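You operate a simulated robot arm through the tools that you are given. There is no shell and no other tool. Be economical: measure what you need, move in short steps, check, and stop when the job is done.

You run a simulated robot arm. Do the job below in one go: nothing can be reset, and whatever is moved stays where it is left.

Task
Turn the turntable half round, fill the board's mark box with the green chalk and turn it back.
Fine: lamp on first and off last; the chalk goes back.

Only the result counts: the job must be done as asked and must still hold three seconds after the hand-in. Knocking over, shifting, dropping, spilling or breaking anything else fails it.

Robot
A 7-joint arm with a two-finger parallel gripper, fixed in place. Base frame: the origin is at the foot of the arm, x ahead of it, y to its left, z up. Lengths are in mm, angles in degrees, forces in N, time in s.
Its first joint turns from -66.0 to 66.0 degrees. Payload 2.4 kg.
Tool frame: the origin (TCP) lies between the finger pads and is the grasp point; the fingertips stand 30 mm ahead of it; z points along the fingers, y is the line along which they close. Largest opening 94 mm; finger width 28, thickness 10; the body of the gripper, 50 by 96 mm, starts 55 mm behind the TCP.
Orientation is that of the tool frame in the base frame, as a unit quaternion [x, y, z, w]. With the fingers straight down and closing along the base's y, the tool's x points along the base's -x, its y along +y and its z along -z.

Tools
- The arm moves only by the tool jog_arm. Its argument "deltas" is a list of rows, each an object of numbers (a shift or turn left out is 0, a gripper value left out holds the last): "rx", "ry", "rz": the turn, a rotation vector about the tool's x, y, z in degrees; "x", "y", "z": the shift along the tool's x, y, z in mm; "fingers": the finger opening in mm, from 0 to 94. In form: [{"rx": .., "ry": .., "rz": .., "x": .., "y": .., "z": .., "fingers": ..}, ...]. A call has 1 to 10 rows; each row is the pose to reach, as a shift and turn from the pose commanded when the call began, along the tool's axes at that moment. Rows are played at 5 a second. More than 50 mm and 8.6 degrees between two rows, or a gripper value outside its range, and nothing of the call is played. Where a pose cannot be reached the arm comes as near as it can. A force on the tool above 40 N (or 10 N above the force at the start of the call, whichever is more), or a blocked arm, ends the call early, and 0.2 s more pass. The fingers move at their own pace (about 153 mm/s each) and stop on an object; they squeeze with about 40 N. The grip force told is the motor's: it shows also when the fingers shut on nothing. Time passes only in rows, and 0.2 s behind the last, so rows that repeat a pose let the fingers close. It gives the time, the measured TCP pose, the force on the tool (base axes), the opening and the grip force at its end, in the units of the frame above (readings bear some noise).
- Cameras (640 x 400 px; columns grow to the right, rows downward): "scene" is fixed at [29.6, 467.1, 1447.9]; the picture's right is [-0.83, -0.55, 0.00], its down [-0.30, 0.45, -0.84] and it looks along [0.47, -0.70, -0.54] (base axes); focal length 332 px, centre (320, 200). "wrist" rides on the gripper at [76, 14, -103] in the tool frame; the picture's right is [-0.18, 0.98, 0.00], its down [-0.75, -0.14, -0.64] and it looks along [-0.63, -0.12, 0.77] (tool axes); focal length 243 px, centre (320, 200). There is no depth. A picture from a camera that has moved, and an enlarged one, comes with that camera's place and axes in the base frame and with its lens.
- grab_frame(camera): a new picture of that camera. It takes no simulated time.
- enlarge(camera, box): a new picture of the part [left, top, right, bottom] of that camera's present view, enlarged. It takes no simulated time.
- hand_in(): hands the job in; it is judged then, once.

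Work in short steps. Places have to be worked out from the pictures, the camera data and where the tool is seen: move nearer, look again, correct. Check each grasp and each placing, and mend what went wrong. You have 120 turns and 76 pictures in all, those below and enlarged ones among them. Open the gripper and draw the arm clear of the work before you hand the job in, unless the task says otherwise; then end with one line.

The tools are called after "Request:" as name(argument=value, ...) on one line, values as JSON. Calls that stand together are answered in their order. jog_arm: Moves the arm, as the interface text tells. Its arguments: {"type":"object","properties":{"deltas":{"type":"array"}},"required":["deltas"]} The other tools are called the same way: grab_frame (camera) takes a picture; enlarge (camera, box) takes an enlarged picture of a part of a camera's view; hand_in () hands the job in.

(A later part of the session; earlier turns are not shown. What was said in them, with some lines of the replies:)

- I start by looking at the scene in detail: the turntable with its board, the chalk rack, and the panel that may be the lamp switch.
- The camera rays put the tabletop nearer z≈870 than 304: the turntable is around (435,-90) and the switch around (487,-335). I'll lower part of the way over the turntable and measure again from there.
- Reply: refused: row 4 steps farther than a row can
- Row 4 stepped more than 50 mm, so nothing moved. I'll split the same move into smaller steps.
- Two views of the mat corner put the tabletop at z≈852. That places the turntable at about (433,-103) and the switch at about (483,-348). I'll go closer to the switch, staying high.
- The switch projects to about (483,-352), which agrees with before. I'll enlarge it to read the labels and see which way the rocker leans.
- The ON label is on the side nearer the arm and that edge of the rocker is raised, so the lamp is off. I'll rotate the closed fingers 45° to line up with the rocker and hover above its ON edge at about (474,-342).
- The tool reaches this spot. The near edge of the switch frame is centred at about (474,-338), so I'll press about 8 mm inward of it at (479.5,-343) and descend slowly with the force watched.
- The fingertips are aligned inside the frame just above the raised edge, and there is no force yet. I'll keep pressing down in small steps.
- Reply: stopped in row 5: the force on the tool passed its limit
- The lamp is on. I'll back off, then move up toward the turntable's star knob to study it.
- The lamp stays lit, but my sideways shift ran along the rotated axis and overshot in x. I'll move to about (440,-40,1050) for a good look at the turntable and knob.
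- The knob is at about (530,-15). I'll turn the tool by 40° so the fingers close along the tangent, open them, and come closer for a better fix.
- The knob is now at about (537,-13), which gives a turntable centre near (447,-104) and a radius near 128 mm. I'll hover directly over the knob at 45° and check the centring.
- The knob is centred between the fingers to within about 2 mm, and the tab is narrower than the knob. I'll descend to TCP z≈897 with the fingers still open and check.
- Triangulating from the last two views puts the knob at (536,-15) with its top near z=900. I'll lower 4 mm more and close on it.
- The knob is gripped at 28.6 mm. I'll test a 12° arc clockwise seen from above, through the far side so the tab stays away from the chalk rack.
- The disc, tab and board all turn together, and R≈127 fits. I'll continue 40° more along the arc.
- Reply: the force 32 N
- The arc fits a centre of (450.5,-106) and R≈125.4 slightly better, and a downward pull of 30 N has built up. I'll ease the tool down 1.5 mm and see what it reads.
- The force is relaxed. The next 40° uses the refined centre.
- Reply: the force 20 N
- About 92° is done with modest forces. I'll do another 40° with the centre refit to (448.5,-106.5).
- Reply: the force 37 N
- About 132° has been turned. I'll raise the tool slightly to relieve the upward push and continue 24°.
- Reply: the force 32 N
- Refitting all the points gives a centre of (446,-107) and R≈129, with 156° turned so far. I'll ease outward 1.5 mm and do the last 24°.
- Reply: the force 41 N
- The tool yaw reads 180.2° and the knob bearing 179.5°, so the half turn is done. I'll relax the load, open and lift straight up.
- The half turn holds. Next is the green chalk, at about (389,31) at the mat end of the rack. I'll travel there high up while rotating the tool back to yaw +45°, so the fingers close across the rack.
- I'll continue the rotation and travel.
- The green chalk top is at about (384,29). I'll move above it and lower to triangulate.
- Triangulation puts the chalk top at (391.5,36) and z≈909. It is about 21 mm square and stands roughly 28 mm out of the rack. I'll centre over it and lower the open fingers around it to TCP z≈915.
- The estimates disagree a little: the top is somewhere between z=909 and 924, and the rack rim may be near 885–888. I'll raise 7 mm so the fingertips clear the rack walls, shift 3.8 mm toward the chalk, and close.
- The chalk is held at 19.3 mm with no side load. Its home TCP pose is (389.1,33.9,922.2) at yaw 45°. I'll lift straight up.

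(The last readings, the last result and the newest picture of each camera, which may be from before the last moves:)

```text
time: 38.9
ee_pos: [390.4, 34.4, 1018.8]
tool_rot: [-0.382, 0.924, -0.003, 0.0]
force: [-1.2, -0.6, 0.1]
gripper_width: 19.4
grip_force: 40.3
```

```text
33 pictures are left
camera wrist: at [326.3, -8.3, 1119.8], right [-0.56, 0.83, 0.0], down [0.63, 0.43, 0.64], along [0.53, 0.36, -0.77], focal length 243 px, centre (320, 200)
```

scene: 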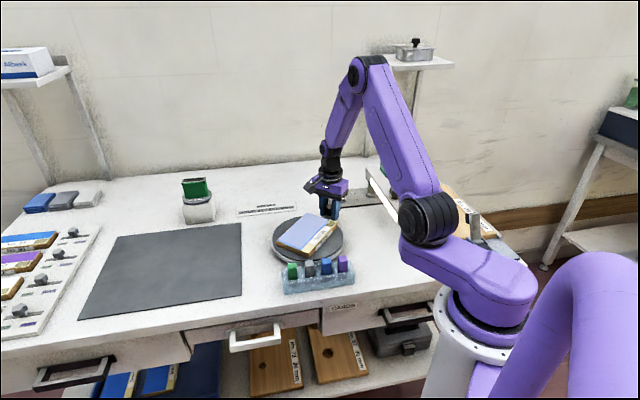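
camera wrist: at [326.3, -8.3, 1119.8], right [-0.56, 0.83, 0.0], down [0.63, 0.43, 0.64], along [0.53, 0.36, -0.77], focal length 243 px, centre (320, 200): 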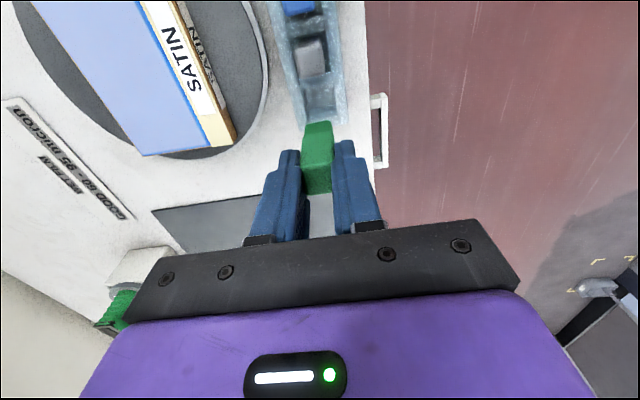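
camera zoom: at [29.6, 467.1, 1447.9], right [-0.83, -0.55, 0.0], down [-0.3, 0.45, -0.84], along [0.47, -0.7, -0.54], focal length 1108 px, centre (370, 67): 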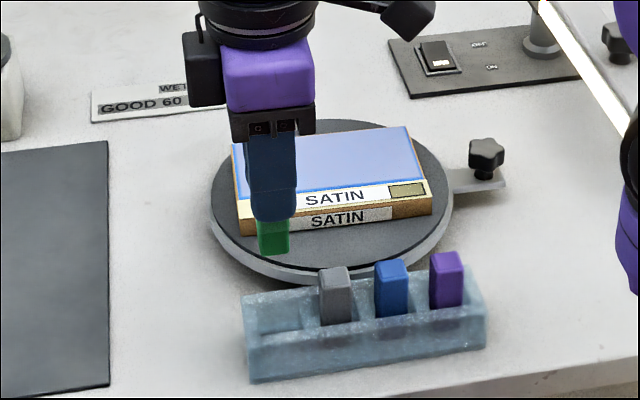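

The chalk is out of the rack and sticks out about 23 mm past the fingertips. Its square end is about 20 mm and the box about 32×15 mm, near (376,-113). I'll move beside the box, about 30 mm short, to measure it.

Request:
jog_arm(deltas=[{"x": 25, "y": -13, "z": 0}, {"x": 55, "y": -30, "z": 8}, {"x": 85, "y": -48, "z": 18}, {"x": 114.4, "y": -64, "z": 33}, {"x": 114.4, "y": -64, "z": 33}])

Request:
enlarge(camera="wrist", box=[200, 60, 440, 210])

```text
time: 40.1
ee_pos: [352.8, -91.2, 986.3]
tool_rot: [-0.382, 0.924, -0.001, 0.001]
force: [0.0, 0.2, -1.0]
gripper_width: 19.7
grip_force: 39.9
```

```text
2.67 times, centred on (320, 135) of wrist
camera zoom: at [288.8, -133.9, 1087.0], right [-0.56, 0.83, 0.0], down [0.63, 0.43, 0.64], along [0.53, 0.36, -0.77], focal length 647 px, centre (320, 373)
```

zoom: 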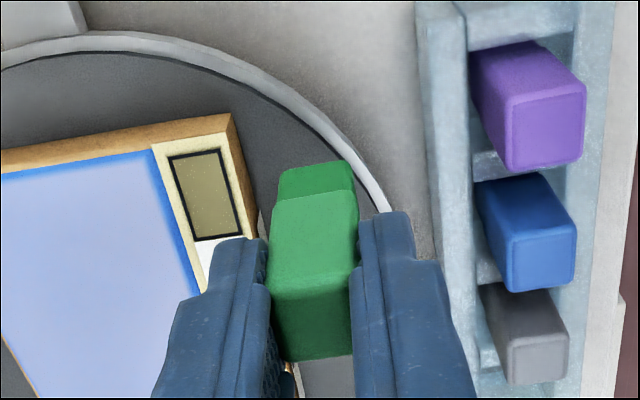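

The box corners give a centre of (379.5,-114.5), a size of about 28×16 mm with the long side along 45°, and a board top at z≈899. I'll centre the chalk over the box and lower slightly to see the gap.

Request:
jog_arm(deltas=[{"x": -1, "y": -18}, {"x": -2.5, "y": -35.4}, {"x": -2.5, "y": -35.4, "z": 8}, {"x": -2.5, "y": -35.4, "z": 12}, {"x": -2.5, "y": -35.4, "z": 12}])

Request:
enlarge(camera="wrist", box=[240, 60, 400, 160])

Request:
enlarge(camera="scene", box=[290, 190, 370, 240])

```text
time: 41.3
ee_pos: [379.6, -115.8, 973.0]
tool_rot: [-0.38, 0.925, -0.002, 0.001]
force: [-0.6, -0.2, -0.5]
gripper_width: 19.6
grip_force: 39.5
```

```text
4.00 times, centred on (320, 110) of wrist
camera zoom: at [315.9, -157.7, 1075.0], right [-0.56, 0.83, 0.0], down [0.63, 0.43, 0.64], along [0.53, 0.36, -0.77], focal length 970 px, centre (320, 560)
```

zoom: 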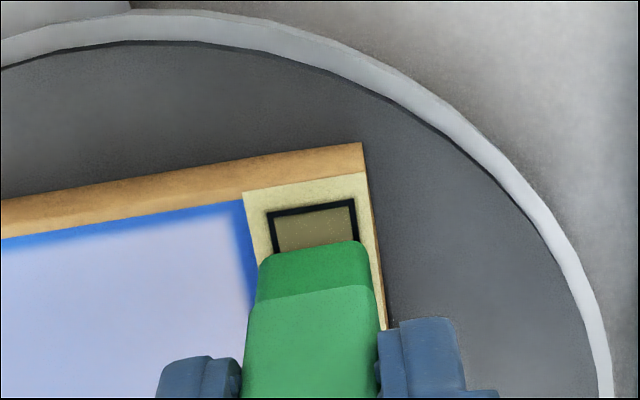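

```text
8.00 times, centred on (330, 215) of scene
camera zoom: at [29.6, 467.1, 1447.9], right [-0.83, -0.55, 0.0], down [-0.3, 0.45, -0.84], along [0.47, -0.7, -0.54], focal length 2660 px, centre (240, 80)
```

zoom: 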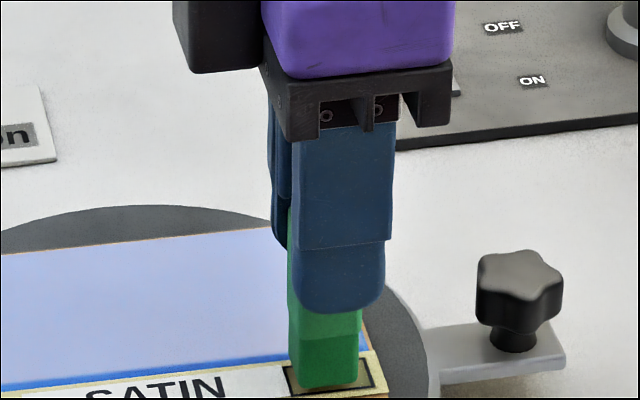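

The chalk sits laterally centred over the box and just above it. I'll lower in small steps and watch the force.

Request:
jog_arm(deltas=[{"z": 1}, {"z": 2}, {"z": 3}, {"z": 3}])

Request:
jog_arm(deltas=[{"z": 1}, {"z": 2}, {"z": 2}])

```text
time: 42.3
ee_pos: [380.2, -114.7, 970.9]
tool_rot: [-0.381, 0.925, -0.001, 0.002]
force: [0.4, -0.1, -0.1]
gripper_width: 19.6
grip_force: 40.5
```

```text
time: 43.1
ee_pos: [381.7, -115.1, 969.4]
tool_rot: [-0.381, 0.925, -0.003, 0.002]
force: [-2.9, 0.3, 26.6]
gripper_width: 19.6
grip_force: 39.7
```

That is contact at 26 N. I'll ease up to a lighter pressure.

Request:
jog_arm(deltas=[{"z": -0.8}, {"z": -0.8}])

```text
time: 43.7
ee_pos: [380.6, -114.4, 969.9]
tool_rot: [-0.381, 0.925, -0.002, 0.001]
force: [3.3, -1.5, 9.8]
gripper_width: 19.5
grip_force: 40.1
```

Pressure is about 10 N. I'll stroke ±5 mm along the box's long axis, then lift off to look.

Request:
jog_arm(deltas=[{"x": 1.5}, {"x": 3}, {"x": 4.5}, {"x": 2.5}, {"x": 0}, {"x": -2.5}, {"x": -4.5}, {"x": -2.5}, {"x": 0}, {"x": 0}])

Request:
jog_arm(deltas=[{"z": -8}, {"z": -20}, {"z": -20, "y": 20}, {"z": -20, "y": 40}, {"z": -20, "y": 40}])

Request:
enlarge(camera="wrist", box=[200, 80, 360, 180])

```text
time: 45.9
ee_pos: [380.4, -114.7, 969.1]
tool_rot: [-0.381, 0.925, -0.002, 0.0]
force: [2.0, 1.4, 4.9]
gripper_width: 19.5
grip_force: 40.4
```

```text
time: 47.1
ee_pos: [351.2, -87.3, 989.8]
tool_rot: [-0.381, 0.924, -0.002, 0.001]
force: [-0.4, 0.2, -0.1]
gripper_width: 19.5
grip_force: 40.4
```

```text
4.00 times, centred on (280, 130) of wrist
camera zoom: at [287.6, -129.5, 1091.1], right [-0.56, 0.83, 0.0], down [0.63, 0.43, 0.64], along [0.53, 0.36, -0.77], focal length 970 px, centre (480, 480)
```

zoom: 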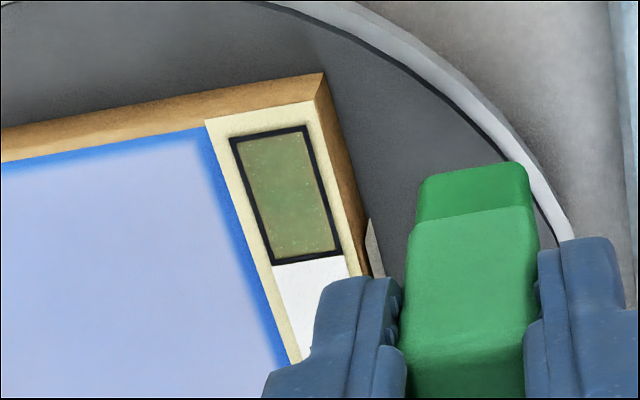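

The box shows a faint green tint in the middle, so rubbing fills it gradually. I'll go back and rub more, a bit wider and slightly firmer.

Request:
jog_arm(deltas=[{"y": -20}, {"y": -40}, {"y": -40, "z": 10}, {"y": -40, "z": 18}, {"y": -40, "z": 20.4}, {"y": -40, "z": 20.4}])

Request:
jog_arm(deltas=[{"x": 3}, {"x": 6}, {"x": 7.5}, {"x": 4}, {"x": 0}, {"x": -4}, {"x": -7.5}, {"x": -4}, {"x": 0}])

Request:
jog_arm(deltas=[{"x": 4, "y": 1.5}, {"x": 7.5, "y": 1.5}, {"x": 4, "y": 1.5}, {"x": 0, "y": 1.5}, {"x": -4, "y": 1.5}, {"x": -7.5, "y": -1.5}, {"x": -4, "y": -1.5}, {"x": 0, "y": -1.5}, {"x": 4, "y": -1.5}, {"x": 7.5, "y": -1.5}])

```text
time: 48.5
ee_pos: [379.5, -114.6, 969.9]
tool_rot: [-0.38, 0.925, -0.001, 0.0]
force: [0.3, -0.4, -1.1]
gripper_width: 19.6
grip_force: 40.0
```

```text
time: 50.5
ee_pos: [381.5, -114.2, 969.0]
tool_rot: [-0.381, 0.924, -0.003, 0.003]
force: [5.9, 3.0, 15.2]
gripper_width: 19.4
grip_force: 39.4
```

```text
time: 51.5
ee_pos: [376.0, -112.9, 968.7]
tool_rot: [-0.38, 0.925, 0.001, -0.003]
force: [-4.8, 0.0, 16.5]
gripper_width: 19.5
grip_force: 40.0
stopped in row 5: the force on the tool passed its limit (the readings are from after the stop); the commanded pose is now the measured one
```

A force stop at row 5 ended that stroke. I'll lift and look at the progress.

Request:
jog_arm(deltas=[{"z": -8}, {"z": -20}, {"z": -20, "y": 20}, {"z": -20, "y": 40}, {"z": -20, "y": 40}])

Request:
enlarge(camera="wrist", box=[200, 80, 360, 180])

```text
time: 52.7
ee_pos: [348.8, -86.9, 988.4]
tool_rot: [-0.38, 0.925, 0.0, -0.003]
force: [1.0, 0.3, -1.0]
gripper_width: 19.5
grip_force: 40.1
```

```text
4.00 times, centred on (280, 130) of wrist
camera zoom: at [285.9, -129.9, 1090.3], right [-0.56, 0.83, 0.0], down [0.64, 0.43, 0.64], along [0.53, 0.36, -0.77], focal length 970 px, centre (480, 480)
```

zoom: 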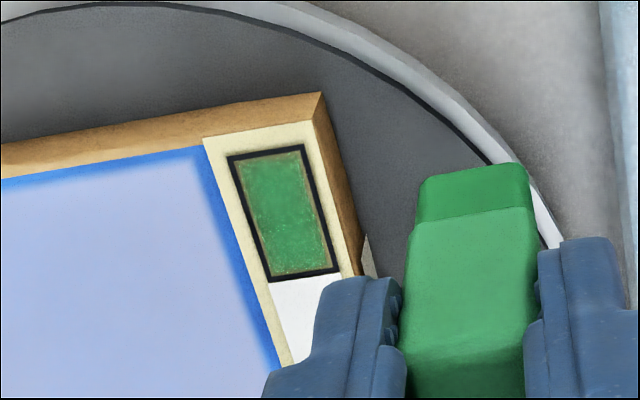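

The box is mostly green now, with only the rim left. A few more strokes, covering the ends and sides.

Request:
jog_arm(deltas=[{"x": -1, "y": -20}, {"x": -2.4, "y": -41.7}, {"x": -2.4, "y": -41.7, "z": 10}, {"x": -2.4, "y": -41.7, "z": 16}, {"x": -2.4, "y": -41.7, "z": 18.8}, {"x": -2.4, "y": -41.7, "z": 18.8}])

```text
time: 54.1
ee_pos: [380.1, -114.4, 969.0]
tool_rot: [-0.38, 0.925, 0.001, -0.003]
force: [-0.5, -0.2, -0.3]
gripper_width: 19.5
grip_force: 40.0
```

Request:
jog_arm(deltas=[{"z": 0.8}, {"z": 1.2, "x": 2}, {"z": 1.2, "x": 5}, {"z": 1.2, "x": 7}, {"z": 1.2, "x": 4, "y": 1.2}, {"z": 1.2, "x": 0, "y": 1.2}, {"z": 1.2, "x": -3, "y": 1.2}, {"z": 1.2, "x": -6, "y": 1.2}, {"z": 1.2, "x": -7, "y": 0}, {"z": 1.2, "x": -7, "y": 0}])

```text
time: 56.3
ee_pos: [385.0, -109.9, 968.2]
tool_rot: [-0.382, 0.924, 0.001, -0.003]
force: [-9.9, -3.5, 27.2]
gripper_width: 19.4
grip_force: 39.6
```

Pressure is 27 N, so I'll ease up slightly and stroke back along the other side.

Request:
jog_arm(deltas=[{"z": -0.6, "y": -1.2}, {"z": -0.6, "x": 3, "y": -1.4}, {"z": -0.6, "x": 6, "y": -1.4}, {"z": -0.6, "x": 9, "y": -1.4}, {"z": -0.6, "x": 12, "y": -1.2}, {"z": -0.6, "x": 14, "y": 0}, {"z": -0.6, "x": 11, "y": 1}, {"z": -0.6, "x": 7, "y": 1}, {"z": -0.6, "x": 3, "y": 0}, {"z": -0.6, "x": 7, "y": 0}])

Request:
jog_arm(deltas=[{"z": -8}, {"z": -20}, {"z": -20, "y": 20}, {"z": -20, "y": 40}, {"z": -20, "y": 40}])

Request:
enlarge(camera="wrist", box=[200, 80, 360, 180])

```text
time: 58.5
ee_pos: [380.2, -113.7, 969.1]
tool_rot: [-0.38, 0.925, 0.0, -0.003]
force: [-0.1, 0.1, 0.4]
gripper_width: 19.6
grip_force: 39.9
```

```text
time: 59.7
ee_pos: [352.4, -85.5, 988.3]
tool_rot: [-0.38, 0.925, 0.001, -0.003]
force: [0.1, 0.2, -0.3]
gripper_width: 19.4
grip_force: 39.9
```

```text
4.00 times, centred on (280, 130) of wrist
camera zoom: at [288.8, -128.7, 1090.5], right [-0.56, 0.83, 0.0], down [0.64, 0.43, 0.64], along [0.53, 0.36, -0.77], focal length 970 px, centre (480, 480)
```

zoom: 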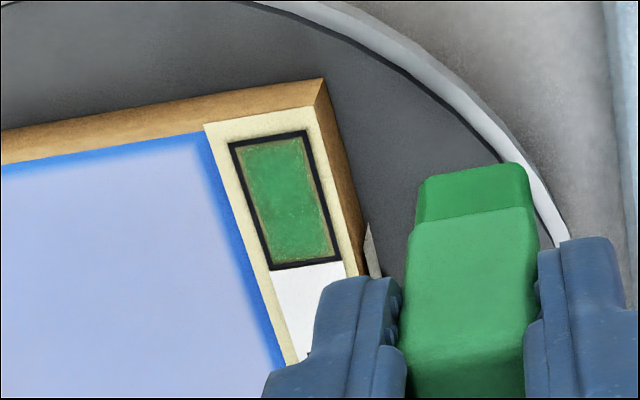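

I'll take a tighter enlargement to judge what is left at the rim.

Request:
enlarge(camera="wrist", box=[252, 108, 292, 153])

```text
8.89 times, centred on (272, 130) of wrist
camera zoom: at [288.8, -128.7, 1090.5], right [-0.56, 0.83, 0.0], down [0.64, 0.43, 0.64], along [0.53, 0.36, -0.77], focal length 2157 px, centre (747, 818)
```

zoom: 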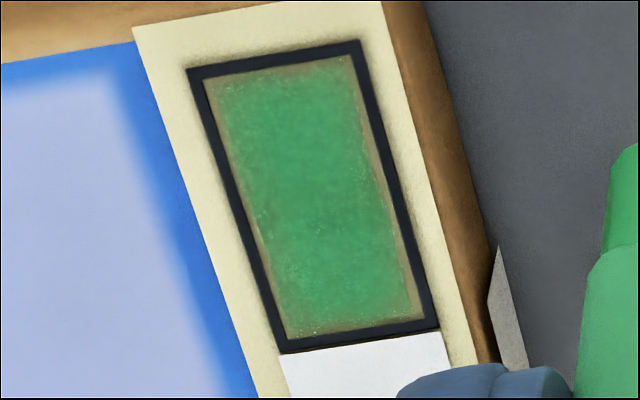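

It is nearly full, with a thin pale rim, worst along the two long sides. I'll do one more round with a bit more sideways range.

Request:
jog_arm(deltas=[{"x": 0.5, "y": -20}, {"x": 0.9, "y": -40}, {"x": 0.9, "y": -40, "z": 10}, {"x": 0.9, "y": -40, "z": 16}, {"x": 0.9, "y": -40, "z": 18.8}, {"x": 0.9, "y": -40, "z": 19.6}])

Request:
jog_arm(deltas=[{"y": 2.5}, {"x": 3, "y": 2.5}, {"x": 6, "y": 2.5}, {"x": 2, "y": 2.5}, {"x": -2, "y": 2.5}, {"x": -6, "y": 2.5}, {"x": -6, "y": 0}, {"x": -6, "y": -2.5}, {"x": -2, "y": -2.5}, {"x": 2, "y": -2.5}])

Request:
jog_arm(deltas=[{"x": 4}, {"x": 4, "y": 2.5}, {"x": 4, "y": 5}, {"x": 0, "y": 5}, {"x": -4, "y": 5}, {"x": -8, "y": 5}, {"x": -8, "y": 2.5}, {"x": -8, "y": 0}, {"x": -4, "y": 0}, {"x": -2, "y": 2.5}])

Request:
jog_arm(deltas=[{"z": -8}, {"z": -20}, {"z": -20, "y": 20}, {"z": -20, "y": 40}, {"z": -20, "y": 40}])

Request:
enlarge(camera="wrist", box=[252, 108, 292, 153])

```text
time: 61.1
ee_pos: [379.9, -116.1, 968.0]
tool_rot: [-0.379, 0.925, 0.0, -0.003]
force: [-0.4, -0.1, -0.5]
gripper_width: 19.5
grip_force: 40.1
```

```text
time: 63.3
ee_pos: [380.4, -117.2, 968.0]
tool_rot: [-0.38, 0.925, 0.0, -0.002]
force: [0.7, 0.9, 2.7]
gripper_width: 19.7
grip_force: 39.7
```

```text
time: 65.5
ee_pos: [378.9, -115.7, 969.9]
tool_rot: [-0.38, 0.925, 0.0, -0.004]
force: [0.2, -0.1, -0.6]
gripper_width: 19.3
grip_force: 40.1
```

```text
time: 66.7
ee_pos: [349.9, -87.1, 987.6]
tool_rot: [-0.38, 0.925, 0.001, -0.003]
force: [0.8, -0.3, -0.5]
gripper_width: 19.5
grip_force: 40.0
```

```text
8.89 times, centred on (272, 130) of wrist
camera zoom: at [287.0, -129.9, 1090.2], right [-0.56, 0.83, 0.0], down [0.64, 0.43, 0.64], along [0.53, 0.36, -0.77], focal length 2157 px, centre (747, 818)
```

zoom: 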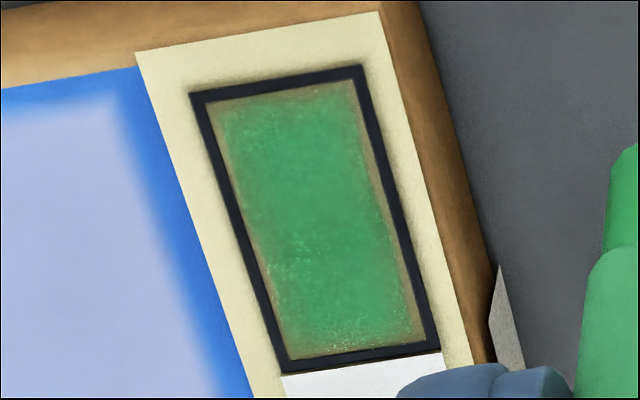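

There is little change, but contact was light in that round (0–3 N). I'll do one properly pressed round to confirm it is saturated.

Request:
jog_arm(deltas=[{"x": -0.7, "y": -20}, {"x": -1.3, "y": -40.5}, {"x": -1.3, "y": -40.5, "z": 10}, {"x": -1.3, "y": -40.5, "z": 16}, {"x": -1.3, "y": -40.5, "z": 18.8}, {"x": -1.3, "y": -40.5, "z": 20.2}, {"x": -1.3, "y": -40.5, "z": 20.2}])

```text
time: 68.3
ee_pos: [380.3, -113.6, 967.9]
tool_rot: [-0.381, 0.925, 0.0, -0.002]
force: [-0.4, 0.6, 8.7]
gripper_width: 19.5
grip_force: 39.7
```

Contact is 8.7 N. I'll press a touch more and stroke the full length twice.

Request:
jog_arm(deltas=[{"z": 0.3, "x": 3}, {"z": 0.3, "x": 6}, {"z": 0.3, "x": 3, "y": 1}, {"z": 0.3, "x": 0, "y": 1}, {"z": 0.3, "x": -3, "y": 1}, {"z": 0.3, "x": -6, "y": 1}, {"z": 0.3, "x": -6, "y": -1}, {"z": 0.3, "x": -3, "y": -1}, {"z": 0.3, "x": 0, "y": -1}, {"z": 0.3, "x": 3, "y": -1}])

Request:
jog_arm(deltas=[{"x": 3}, {"x": 0, "y": 1}, {"x": -3, "y": 1}, {"x": -6, "y": 1}, {"x": -9, "y": 1}, {"x": -6, "y": 1}, {"x": -3, "y": 1}, {"x": 0, "y": 1}, {"x": -3, "y": 1}])

Request:
jog_arm(deltas=[{"z": -8}, {"z": -20}, {"z": -20, "y": 20}, {"z": -20, "y": 40}, {"z": -20, "y": 40}])

Request:
enlarge(camera="wrist", box=[252, 108, 292, 153])

```text
time: 70.5
ee_pos: [377.5, -117.4, 968.6]
tool_rot: [-0.38, 0.925, 0.0, -0.001]
force: [1.8, 2.4, 6.7]
gripper_width: 19.5
grip_force: 39.8
```

```text
time: 72.5
ee_pos: [379.5, -115.1, 969.0]
tool_rot: [-0.381, 0.925, 0.001, -0.004]
force: [-1.3, -1.2, 4.2]
gripper_width: 19.6
grip_force: 39.5
```

```text
time: 73.7
ee_pos: [353.4, -85.4, 988.7]
tool_rot: [-0.38, 0.925, 0.0, -0.002]
force: [1.0, -0.1, 0.4]
gripper_width: 19.9
grip_force: 39.9
```

```text
8.89 times, centred on (272, 130) of wrist
camera zoom: at [290.5, -128.3, 1090.5], right [-0.56, 0.83, 0.0], down [0.64, 0.43, 0.64], along [0.53, 0.36, -0.77], focal length 2157 px, centre (747, 818)
```

zoom: 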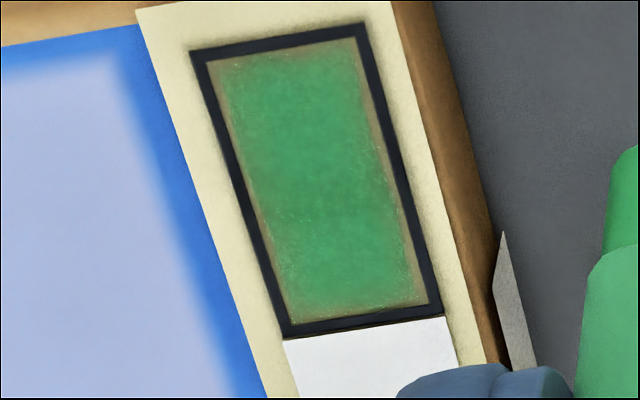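

The pattern is unchanged after firm strokes, so the box is filled as far as it goes. I'll take the chalk back to above its slot, home TCP (389.1,33.9).

Request:
jog_arm(deltas=[{"z": -15}, {"x": -30, "y": 15, "z": -25}, {"x": -60, "y": 32, "z": -25}, {"x": -90, "y": 48, "z": -25}, {"x": -109.6, "y": 59.1, "z": -25}, {"x": -109.6, "y": 59.1, "z": -25}])

Request:
jog_arm(deltas=[{"z": 5}, {"z": 10}, {"z": 10}])

Request:
jog_arm(deltas=[{"z": 5}, {"z": 10}, {"z": 10}])

Request:
jog_arm(deltas=[{"z": 2}, {"z": 4}, {"z": 4}])

Request:
enlarge(camera="wrist", box=[200, 60, 440, 210])

Request:
enlarge(camera="scene", box=[260, 210, 370, 300])

```text
time: 75.1
ee_pos: [388.8, 32.8, 1013.9]
tool_rot: [-0.38, 0.925, 0.0, -0.004]
force: [0.3, 0.9, -0.3]
gripper_width: 19.4
grip_force: 39.8
```

```text
time: 75.9
ee_pos: [389.2, 33.4, 1002.6]
tool_rot: [-0.38, 0.925, 0.001, -0.003]
force: [-0.5, 0.4, 1.0]
gripper_width: 19.3
grip_force: 40.1
```

```text
time: 76.7
ee_pos: [389.5, 33.5, 994.0]
tool_rot: [-0.38, 0.925, 0.0, -0.002]
force: [0.7, 0.1, 0.6]
gripper_width: 19.3
grip_force: 40.0
```

```text
time: 77.5
ee_pos: [389.0, 32.9, 988.8]
tool_rot: [-0.38, 0.925, 0.001, -0.003]
force: [0.4, 0.3, -0.3]
gripper_width: 19.5
grip_force: 39.9
```

```text
2.67 times, centred on (320, 135) of wrist
camera zoom: at [325.4, -9.6, 1091.3], right [-0.56, 0.83, 0.0], down [0.64, 0.43, 0.64], along [0.53, 0.36, -0.77], focal length 647 px, centre (320, 373)
```

zoom: 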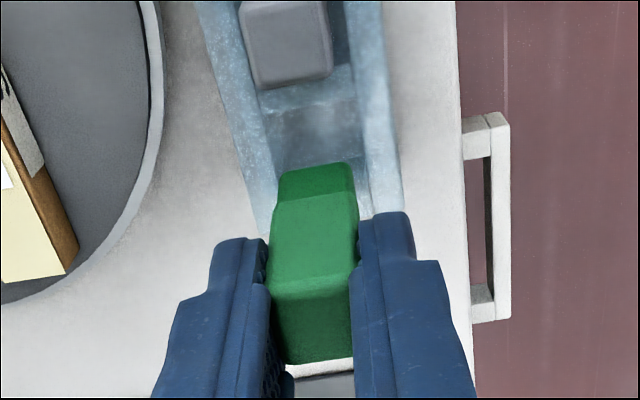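

```text
4.44 times, centred on (315, 255) of scene
camera zoom: at [29.6, 467.1, 1447.9], right [-0.83, -0.55, 0.0], down [-0.3, 0.45, -0.84], along [0.47, -0.7, -0.54], focal length 1478 px, centre (342, -44)
```

zoom: 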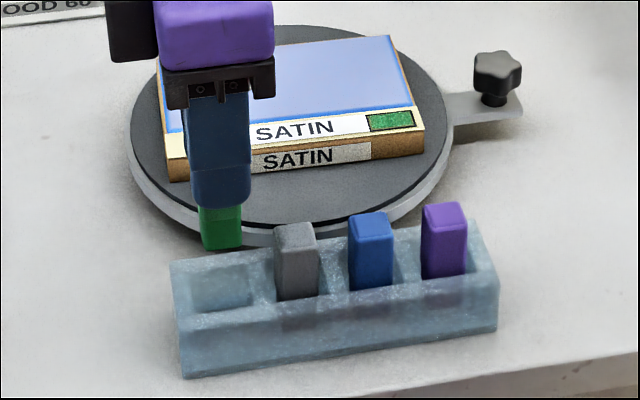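

The slot is roomy and the chalk is lined up over it; I'll shift by under 1 mm. I'll descend to just above the floor, then in fine steps.

Request:
jog_arm(deltas=[{"x": -0.8, "y": 0.3, "z": 12}, {"x": -0.8, "y": 0.3, "z": 24}, {"x": -0.8, "y": 0.3, "z": 34}, {"x": -0.8, "y": 0.3, "z": 44}, {"x": -0.8, "y": 0.3, "z": 52}, {"x": -0.8, "y": 0.3, "z": 60}, {"x": -0.8, "y": 0.3, "z": 63}, {"x": -0.8, "y": 0.3, "z": 63}])

Request:
jog_arm(deltas=[{"z": 1}, {"z": 2}, {"z": 3}, {"z": 3}])

```text
time: 79.3
ee_pos: [387.7, 33.0, 925.8]
tool_rot: [-0.38, 0.925, 0.001, -0.003]
force: [-0.9, 0.2, -0.7]
gripper_width: 19.7
grip_force: 40.1
```

```text
time: 80.3
ee_pos: [388.8, 34.5, 923.2]
tool_rot: [-0.381, 0.925, 0.001, -0.003]
force: [-0.2, 0.3, -0.5]
gripper_width: 19.5
grip_force: 39.8
```

There is no contact yet at 923. I'll continue down 2 mm.

Request:
jog_arm(deltas=[{"z": 0.7}, {"z": 1.4}, {"z": 1.4}])

Request:
enlarge(camera="scene", box=[260, 210, 370, 300])

```text
time: 81.1
ee_pos: [387.3, 32.8, 921.6]
tool_rot: [-0.38, 0.925, 0.001, -0.004]
force: [-2.0, 0.7, 8.7]
gripper_width: 19.6
grip_force: 40.2
```

```text
4.44 times, centred on (315, 255) of scene
camera zoom: at [29.4, 467.1, 1447.9], right [-0.83, -0.55, 0.0], down [-0.3, 0.45, -0.84], along [0.47, -0.7, -0.54], focal length 1478 px, centre (342, -44)
```

zoom: 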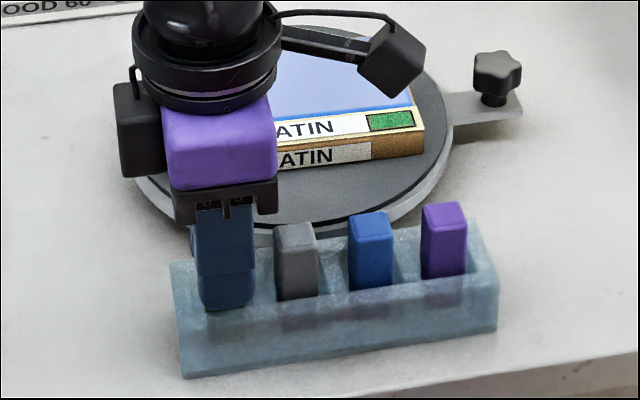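

The chalk touches the slot floor at the home height, with 8.7 N. I'll open and rise straight up.

Request:
jog_arm(deltas=[{"z": -0.3, "fingers": 32}, {"z": -0.3, "fingers": 45}, {"z": -0.3}, {"z": -20}, {"z": -50}, {"z": -90}, {"z": -130}, {"z": -130}])

Request:
enlarge(camera="scene", box=[240, 190, 370, 300])

```text
time: 82.9
ee_pos: [390.7, 34.1, 1053.6]
tool_rot: [-0.38, 0.925, 0.001, -0.003]
force: [0.6, 0.5, 0.8]
gripper_width: 44.9
grip_force: 0.0
```

```text
3.64 times, centred on (305, 245) of scene
camera zoom: at [29.5, 467.1, 1447.9], right [-0.83, -0.55, 0.0], down [-0.3, 0.45, -0.84], along [0.47, -0.7, -0.54], focal length 1209 px, centre (374, 36)
```

zoom: 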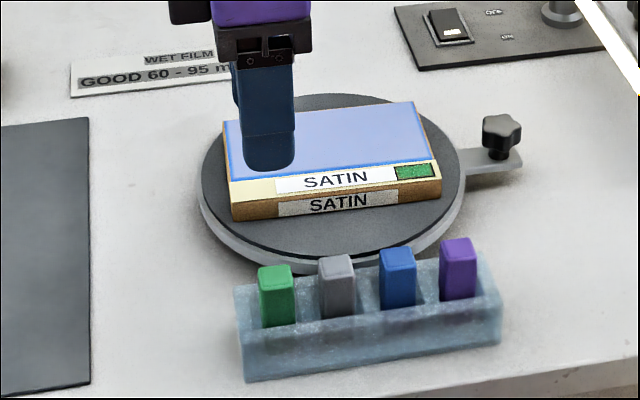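

The green chalk stands in its slot. Now I'll go back to the knob at (356.5,-198.5), rotating to yaw −135°, the pose used when I released it.

Request:
jog_arm(deltas=[{"x": 9, "y": -7, "rz": 8.5, "fingers": 60}, {"x": 18, "y": -14, "rz": 17}, {"x": 28, "y": -21, "rz": 25.5}, {"x": 37, "y": -28, "rz": 34}, {"x": 46, "y": -35, "rz": 42.5}, {"x": 56, "y": -42, "rz": 51}, {"x": 65, "y": -49, "rz": 59.5}, {"x": 74, "y": -56, "rz": 68}, {"x": 83, "y": -63, "rz": 76.5}, {"x": 93.5, "y": -71, "rz": 85}])

```text
time: 85.1
ee_pos: [373.4, -82.2, 1053.4]
tool_rot: [0.346, 0.938, -0.002, -0.002]
force: [-0.2, 0.8, 0.0]
gripper_width: 60.0
grip_force: 0.1
```

Request:
jog_arm(deltas=[{"x": -6, "y": -10, "rz": 8.5}, {"x": -12.5, "y": -20, "rz": 17}, {"x": -19, "y": -30, "rz": 25.5}, {"x": -25, "y": -40, "rz": 34}, {"x": -31, "y": -50, "rz": 42.5}, {"x": -37.5, "y": -60, "rz": 51}, {"x": -44, "y": -70, "rz": 59.5}, {"x": -50, "y": -80, "rz": 68}, {"x": -56, "y": -90, "rz": 76.5}, {"x": -62.7, "y": -99.4, "rz": 85}])

Request:
jog_arm(deltas=[{"rz": 5, "z": 20}, {"rz": 9.5, "z": 60}, {"rz": 9.5, "z": 105}, {"rz": 9.5, "z": 105}])

Request:
grab_frame(camera="wrist")

```text
time: 87.3
ee_pos: [355.9, -198.3, 1052.1]
tool_rot: [0.889, 0.458, -0.003, 0.0]
force: [0.1, -0.3, -0.4]
gripper_width: 60.0
grip_force: 0.0
```

```text
time: 88.3
ee_pos: [356.1, -199.4, 948.5]
tool_rot: [0.923, 0.384, -0.003, 0.0]
force: [-1.2, -0.5, -0.1]
gripper_width: 60.1
grip_force: 0.0
```

```text
19 pictures are left
camera wrist: at [420.1, -155.1, 1048.5], right [0.57, -0.82, 0.0], down [-0.63, -0.43, 0.65], along [-0.53, -0.37, -0.76], focal length 243 px, centre (320, 200)
```

wrist: 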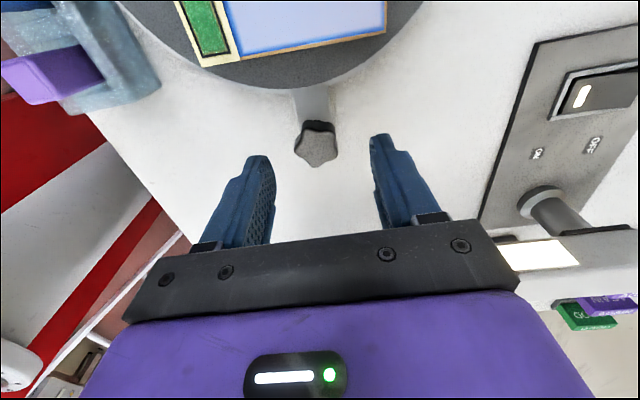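

The view matches the one I had over the knob before the first grip. I'll lower around it and close.

Request:
jog_arm(deltas=[{"z": 15}, {"z": 30}, {"z": 42}, {"z": 50}, {"z": 55}, {"z": 55}, {"z": 55, "fingers": 0}, {"z": 55}, {"z": 55}, {"z": 55}])

Request:
enlarge(camera="wrist", box=[200, 60, 440, 210])

```text
time: 90.5
ee_pos: [355.6, -199.8, 892.7]
tool_rot: [0.924, 0.383, -0.003, 0.0]
force: [-1.3, 0.9, -8.8]
gripper_width: 29.1
grip_force: 45.1
```

```text
2.67 times, centred on (320, 135) of wrist
camera zoom: at [420.7, -154.5, 993.7], right [0.57, -0.82, 0.0], down [-0.63, -0.44, 0.65], along [-0.53, -0.37, -0.76], focal length 647 px, centre (320, 373)
```

zoom: 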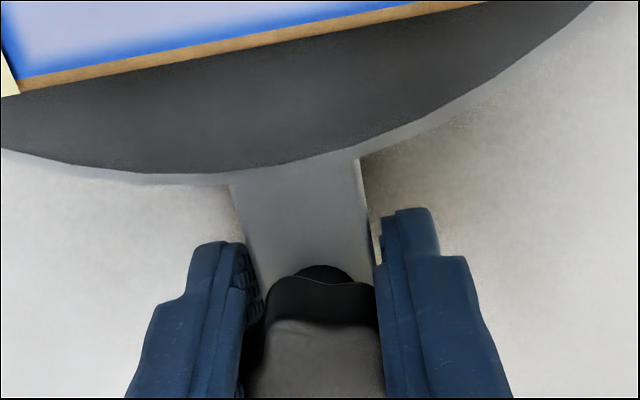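

It is gripped at 29.1 mm. I'll turn back counter-clockwise along the same far-side arc, with centre (446,-107) and R=129, starting with the first 40°.

Request:
jog_arm(deltas=[{"x": 0.4, "y": 9, "rz": -4}, {"x": 1.5, "y": 17.9, "rz": -8}, {"x": 3.2, "y": 26.8, "rz": -12}, {"x": 5.5, "y": 35.5, "rz": -16}, {"x": 8.4, "y": 44, "rz": -20}, {"x": 11.8, "y": 52.3, "rz": -24}, {"x": 15.9, "y": 60.4, "rz": -28}, {"x": 20.5, "y": 68.1, "rz": -32}, {"x": 25.6, "y": 75.5, "rz": -36}, {"x": 31.3, "y": 82.5, "rz": -40}])

```text
time: 92.7
ee_pos: [436.7, -235.1, 892.7]
tool_rot: [0.736, 0.677, -0.002, 0.0]
force: [-1.6, -5.4, 12.2]
gripper_width: 28.7
grip_force: 44.9
```

Forces are small. Next 40°.

Request:
jog_arm(deltas=[{"x": 0.4, "y": 9, "z": -0.4, "rz": -4}, {"x": 1.4, "y": 17.9, "z": -0.4, "rz": -8}, {"x": 3.1, "y": 26.7, "z": -0.4, "rz": -12}, {"x": 5.4, "y": 35.4, "z": -0.4, "rz": -16}, {"x": 8.3, "y": 43.9, "z": -0.4, "rz": -20}, {"x": 11.7, "y": 52.2, "z": -0.4, "rz": -24}, {"x": 15.8, "y": 60.2, "z": -0.4, "rz": -28}, {"x": 20.3, "y": 68, "z": -0.4, "rz": -32}, {"x": 25.4, "y": 75.4, "z": -0.4, "rz": -36}, {"x": 31, "y": 82.4, "z": -0.4, "rz": -40}])

```text
time: 94.9
ee_pos: [520.9, -211.8, 892.8]
tool_rot: [0.459, 0.888, -0.002, -0.002]
force: [-4.6, 0.5, 23.5]
gripper_width: 28.9
grip_force: 44.7
```

Request:
jog_arm(deltas=[{"x": 0.4, "y": 9, "z": -0.9, "rz": -4}, {"x": 1.4, "y": 17.9, "z": -0.9, "rz": -8}, {"x": 3.0, "y": 26.7, "z": -0.9, "rz": -12}, {"x": 5.2, "y": 35.4, "z": -0.9, "rz": -16}, {"x": 8.0, "y": 44, "z": -0.9, "rz": -20}, {"x": 11.4, "y": 52.3, "z": -0.9, "rz": -24}, {"x": 15.4, "y": 60.3, "z": -0.9, "rz": -28}, {"x": 19.9, "y": 68.1, "z": -0.9, "rz": -32}, {"x": 25, "y": 75.5, "z": -0.9, "rz": -36}, {"x": 30.5, "y": 82.6, "z": -0.9, "rz": -40}])

```text
time: 97.1
ee_pos: [571.0, -137.8, 892.1]
tool_rot: [0.128, 0.992, -0.001, -0.003]
force: [9.4, -7.8, -12.2]
gripper_width: 28.9
grip_force: 45.1
```

Request:
jog_arm(deltas=[{"x": 0.4, "y": 9, "z": 0.4, "rz": -4}, {"x": 1.5, "y": 17.9, "z": 0.4, "rz": -8}, {"x": 3.2, "y": 26.8, "z": 0.4, "rz": -12}, {"x": 5.5, "y": 35.4, "z": 0.4, "rz": -16}, {"x": 8.4, "y": 43.9, "z": 0.4, "rz": -20}, {"x": 11.8, "y": 52.2, "z": 0.4, "rz": -24}, {"x": 15.9, "y": 60.2, "z": 0.4, "rz": -28}, {"x": 20.5, "y": 68, "z": 0.4, "rz": -32}, {"x": 25.5, "y": 75.3, "z": 0.4, "rz": -36}, {"x": 31.2, "y": 82.3, "z": 0.4, "rz": -40}])

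```text
time: 99.3
ee_pos: [562.6, -50.1, 893.0]
tool_rot: [-0.22, 0.975, 0.0, -0.001]
force: [6.6, 0.3, -0.9]
gripper_width: 28.5
grip_force: 44.8
```

About 160° has been turned back. The last 19.6° should end at the original grip point (536.9,-15.3).

Request:
jog_arm(deltas=[{"x": 0.4, "y": 9, "rz": -4}, {"x": 1.4, "y": 17.9, "rz": -8}, {"x": 3.1, "y": 26.7, "rz": -12}, {"x": 5.4, "y": 35.4, "rz": -16}, {"x": 7.9, "y": 43, "rz": -19.6}, {"x": 7.9, "y": 43, "rz": -19.6}, {"x": 7.9, "y": 43, "rz": -19.6}])

Request:
enlarge(camera="scene", box=[230, 190, 390, 300])

```text
time: 100.9
ee_pos: [537.4, -14.4, 892.3]
tool_rot: [-0.381, 0.925, 0.0, -0.002]
force: [6.8, -1.1, 1.9]
gripper_width: 28.8
grip_force: 44.9
```

```text
3.64 times, centred on (310, 245) of scene
camera zoom: at [29.7, 467.1, 1447.9], right [-0.83, -0.55, 0.0], down [-0.3, 0.45, -0.84], along [0.47, -0.7, -0.54], focal length 1209 px, centre (356, 36)
```

zoom: 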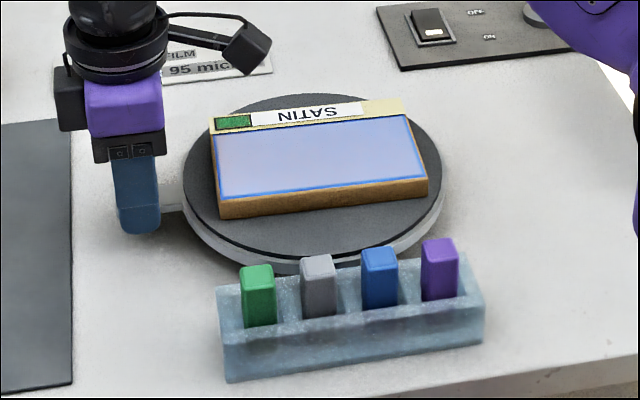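

The board, disc and chalks match the starting picture, and the mark box is green. I'll release the knob and lift.

Request:
jog_arm(deltas=[{"fingers": 55}, {"fingers": 55}, {"z": -35}, {"z": -80}, {"z": -125}, {"z": -135}])

Request:
jog_arm(deltas=[{"x": 24, "y": -14, "rz": 8.5, "fingers": 0}, {"x": 48, "y": -29, "rz": 17}, {"x": 72, "y": -44, "rz": 25.5}, {"x": 96, "y": -58, "rz": 34}, {"x": 120, "y": -73, "rz": 42.5}, {"x": 143, "y": -88, "rz": 51}, {"x": 167, "y": -102, "rz": 59.5}, {"x": 190, "y": -116, "rz": 68}, {"x": 214, "y": -131, "rz": 76.5}, {"x": 237, "y": -145, "rz": 85}])

```text
time: 102.3
ee_pos: [535.7, -14.5, 1027.9]
tool_rot: [-0.382, 0.924, 0.001, -0.003]
force: [-0.8, 0.5, -1.0]
gripper_width: 55.3
grip_force: 0.1
```

```text
time: 104.5
ee_pos: [471.4, -285.1, 1028.3]
tool_rot: [0.346, 0.938, -0.001, -0.003]
force: [0.8, 0.5, -1.3]
gripper_width: 0.0
grip_force: 33.2
```

I'll move near the switch, slightly short of it, and look at the rocker.

Request:
jog_arm(deltas=[{"x": -10, "y": -20, "z": 20, "rz": 2.5}, {"x": -19.9, "y": -40.8, "z": 45, "rz": 4.7}, {"x": -19.9, "y": -40.8, "z": 45, "rz": 4.7}])

Request:
enlarge(camera="wrist", box=[220, 60, 420, 185])

```text
time: 105.3
ee_pos: [460.6, -329.0, 982.4]
tool_rot: [0.382, 0.924, -0.002, -0.003]
force: [-0.3, 0.6, -1.2]
gripper_width: 0.0
grip_force: 33.2
```

```text
3.20 times, centred on (320, 122) of wrist
camera zoom: at [418.1, -264.2, 1083.9], right [0.82, 0.57, -0.01], down [0.44, -0.63, 0.64], along [0.36, -0.53, -0.77], focal length 776 px, centre (320, 448)
```

zoom: 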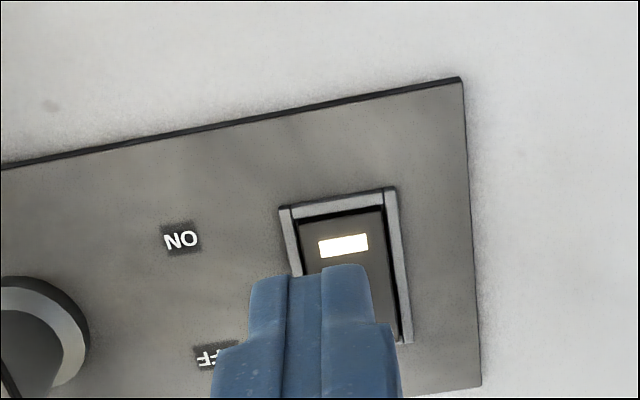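

The frame is about 34×54 mm, centred near (491,-356). The OFF press point, about 15 mm past centre, is (501.5,-367.5). I'll go above it and check the pose is reached.

Request:
jog_arm(deltas=[{"x": -28, "y": 0.8, "z": 10}, {"x": -56.1, "y": 1.7, "z": 25}, {"x": -56.1, "y": 1.7, "z": 60}, {"x": -56.1, "y": 1.7, "z": 75}, {"x": -56.1, "y": 1.7, "z": 75}])

Request:
enlarge(camera="scene", box=[310, 165, 430, 240])

Request:
enlarge(camera="wrist", box=[220, 60, 420, 185])

```text
time: 106.5
ee_pos: [500.7, -368.7, 906.7]
tool_rot: [0.382, 0.924, -0.002, -0.002]
force: [-0.6, -0.3, 0.3]
gripper_width: 0.0
grip_force: 33.6
```

```text
5.33 times, centred on (370, 202) of scene
camera zoom: at [29.6, 467.1, 1447.9], right [-0.83, -0.55, 0.0], down [-0.3, 0.45, -0.84], along [0.47, -0.7, -0.54], focal length 1773 px, centre (53, 187)
```

zoom: 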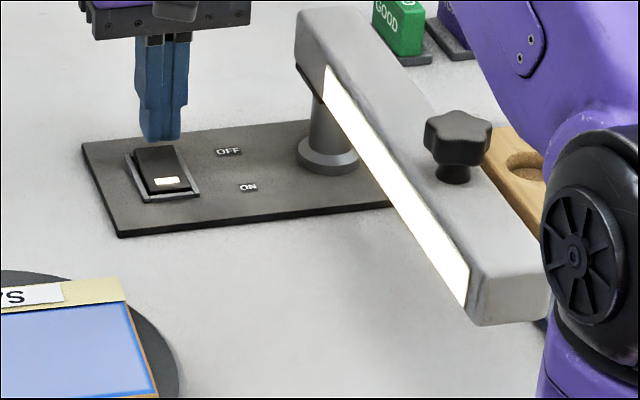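

```text
3.20 times, centred on (320, 122) of wrist
camera zoom: at [457.4, -303.7, 1009.1], right [0.82, 0.57, -0.01], down [0.44, -0.63, 0.64], along [0.36, -0.53, -0.77], focal length 776 px, centre (320, 448)
```

zoom: 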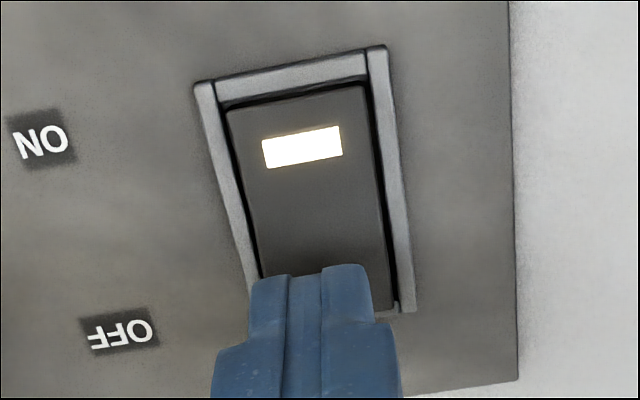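

The fingertips are above the far (OFF) end of the rocker, inside the frame. I'll press down in small steps.

Request:
jog_arm(deltas=[{"z": 3}, {"z": 6}, {"z": 8}, {"z": 10}, {"z": 12}, {"z": 13.5}, {"z": 15}, {"z": 16}])

Request:
enlarge(camera="scene", box=[310, 165, 430, 240])

```text
time: 108.3
ee_pos: [500.7, -367.9, 895.0]
tool_rot: [0.382, 0.924, -0.002, 0.0]
force: [-4.8, 4.8, 38.0]
gripper_width: 0.1
grip_force: 32.5
```

```text
5.33 times, centred on (370, 202) of scene
camera zoom: at [28.8, 467.7, 1447.8], right [-0.83, -0.55, 0.0], down [-0.3, 0.45, -0.84], along [0.47, -0.7, -0.54], focal length 1773 px, centre (53, 187)
```

zoom: 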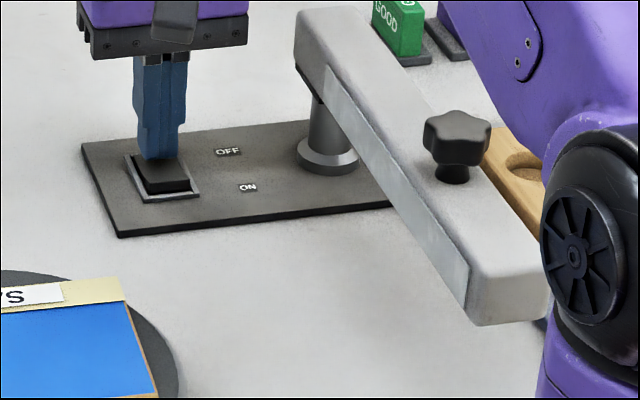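

The lamp is off and the ON edge is raised again. I'll lift straight up, draw the arm clear with the gripper open, and check everything.

Request:
jog_arm(deltas=[{"z": -15}, {"z": -50}, {"z": -95}, {"z": -140}, {"z": -180}, {"z": -210, "x": 20}, {"z": -230, "x": 50}, {"z": -240, "x": 80, "fingers": 60}, {"z": -240, "x": 80}, {"z": -240, "x": 80}])

Request:
grab_frame(camera="scene")

Request:
enlarge(camera="scene", box=[230, 165, 430, 300])

```text
time: 110.5
ee_pos: [443.4, -308.8, 1131.8]
tool_rot: [0.382, 0.924, -0.003, -0.002]
force: [0.0, -0.2, 0.8]
gripper_width: 60.2
grip_force: 0.0
```

```text
12 pictures are left
```

scene: 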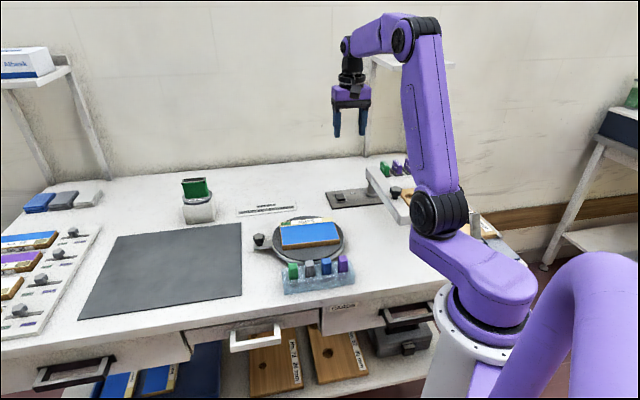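

```text
2.96 times, centred on (330, 232) of scene
camera zoom: at [29.5, 467.1, 1447.9], right [-0.83, -0.55, 0.0], down [-0.3, 0.45, -0.84], along [0.47, -0.7, -0.54], focal length 985 px, centre (290, 104)
```

zoom: 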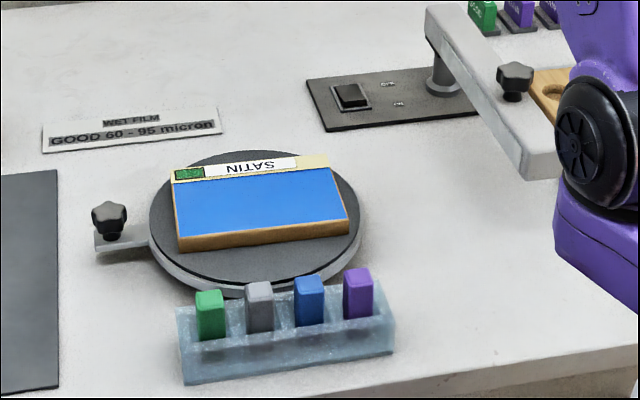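

Everything is in place: the lamp is off, the turntable is back, the mark box is green, the chalk is in its slot, and the arm is clear with the gripper open. I'm handing in.

Request:
hand_in()

```text
The job is handed in.
```

I switched the lamp on, turned the turntable half round and filled the mark box with green chalk (a thin, paler rim remains at its edges). The chalk is back in its slot, the turntable is turned back, the lamp is off, and the job is handed in.
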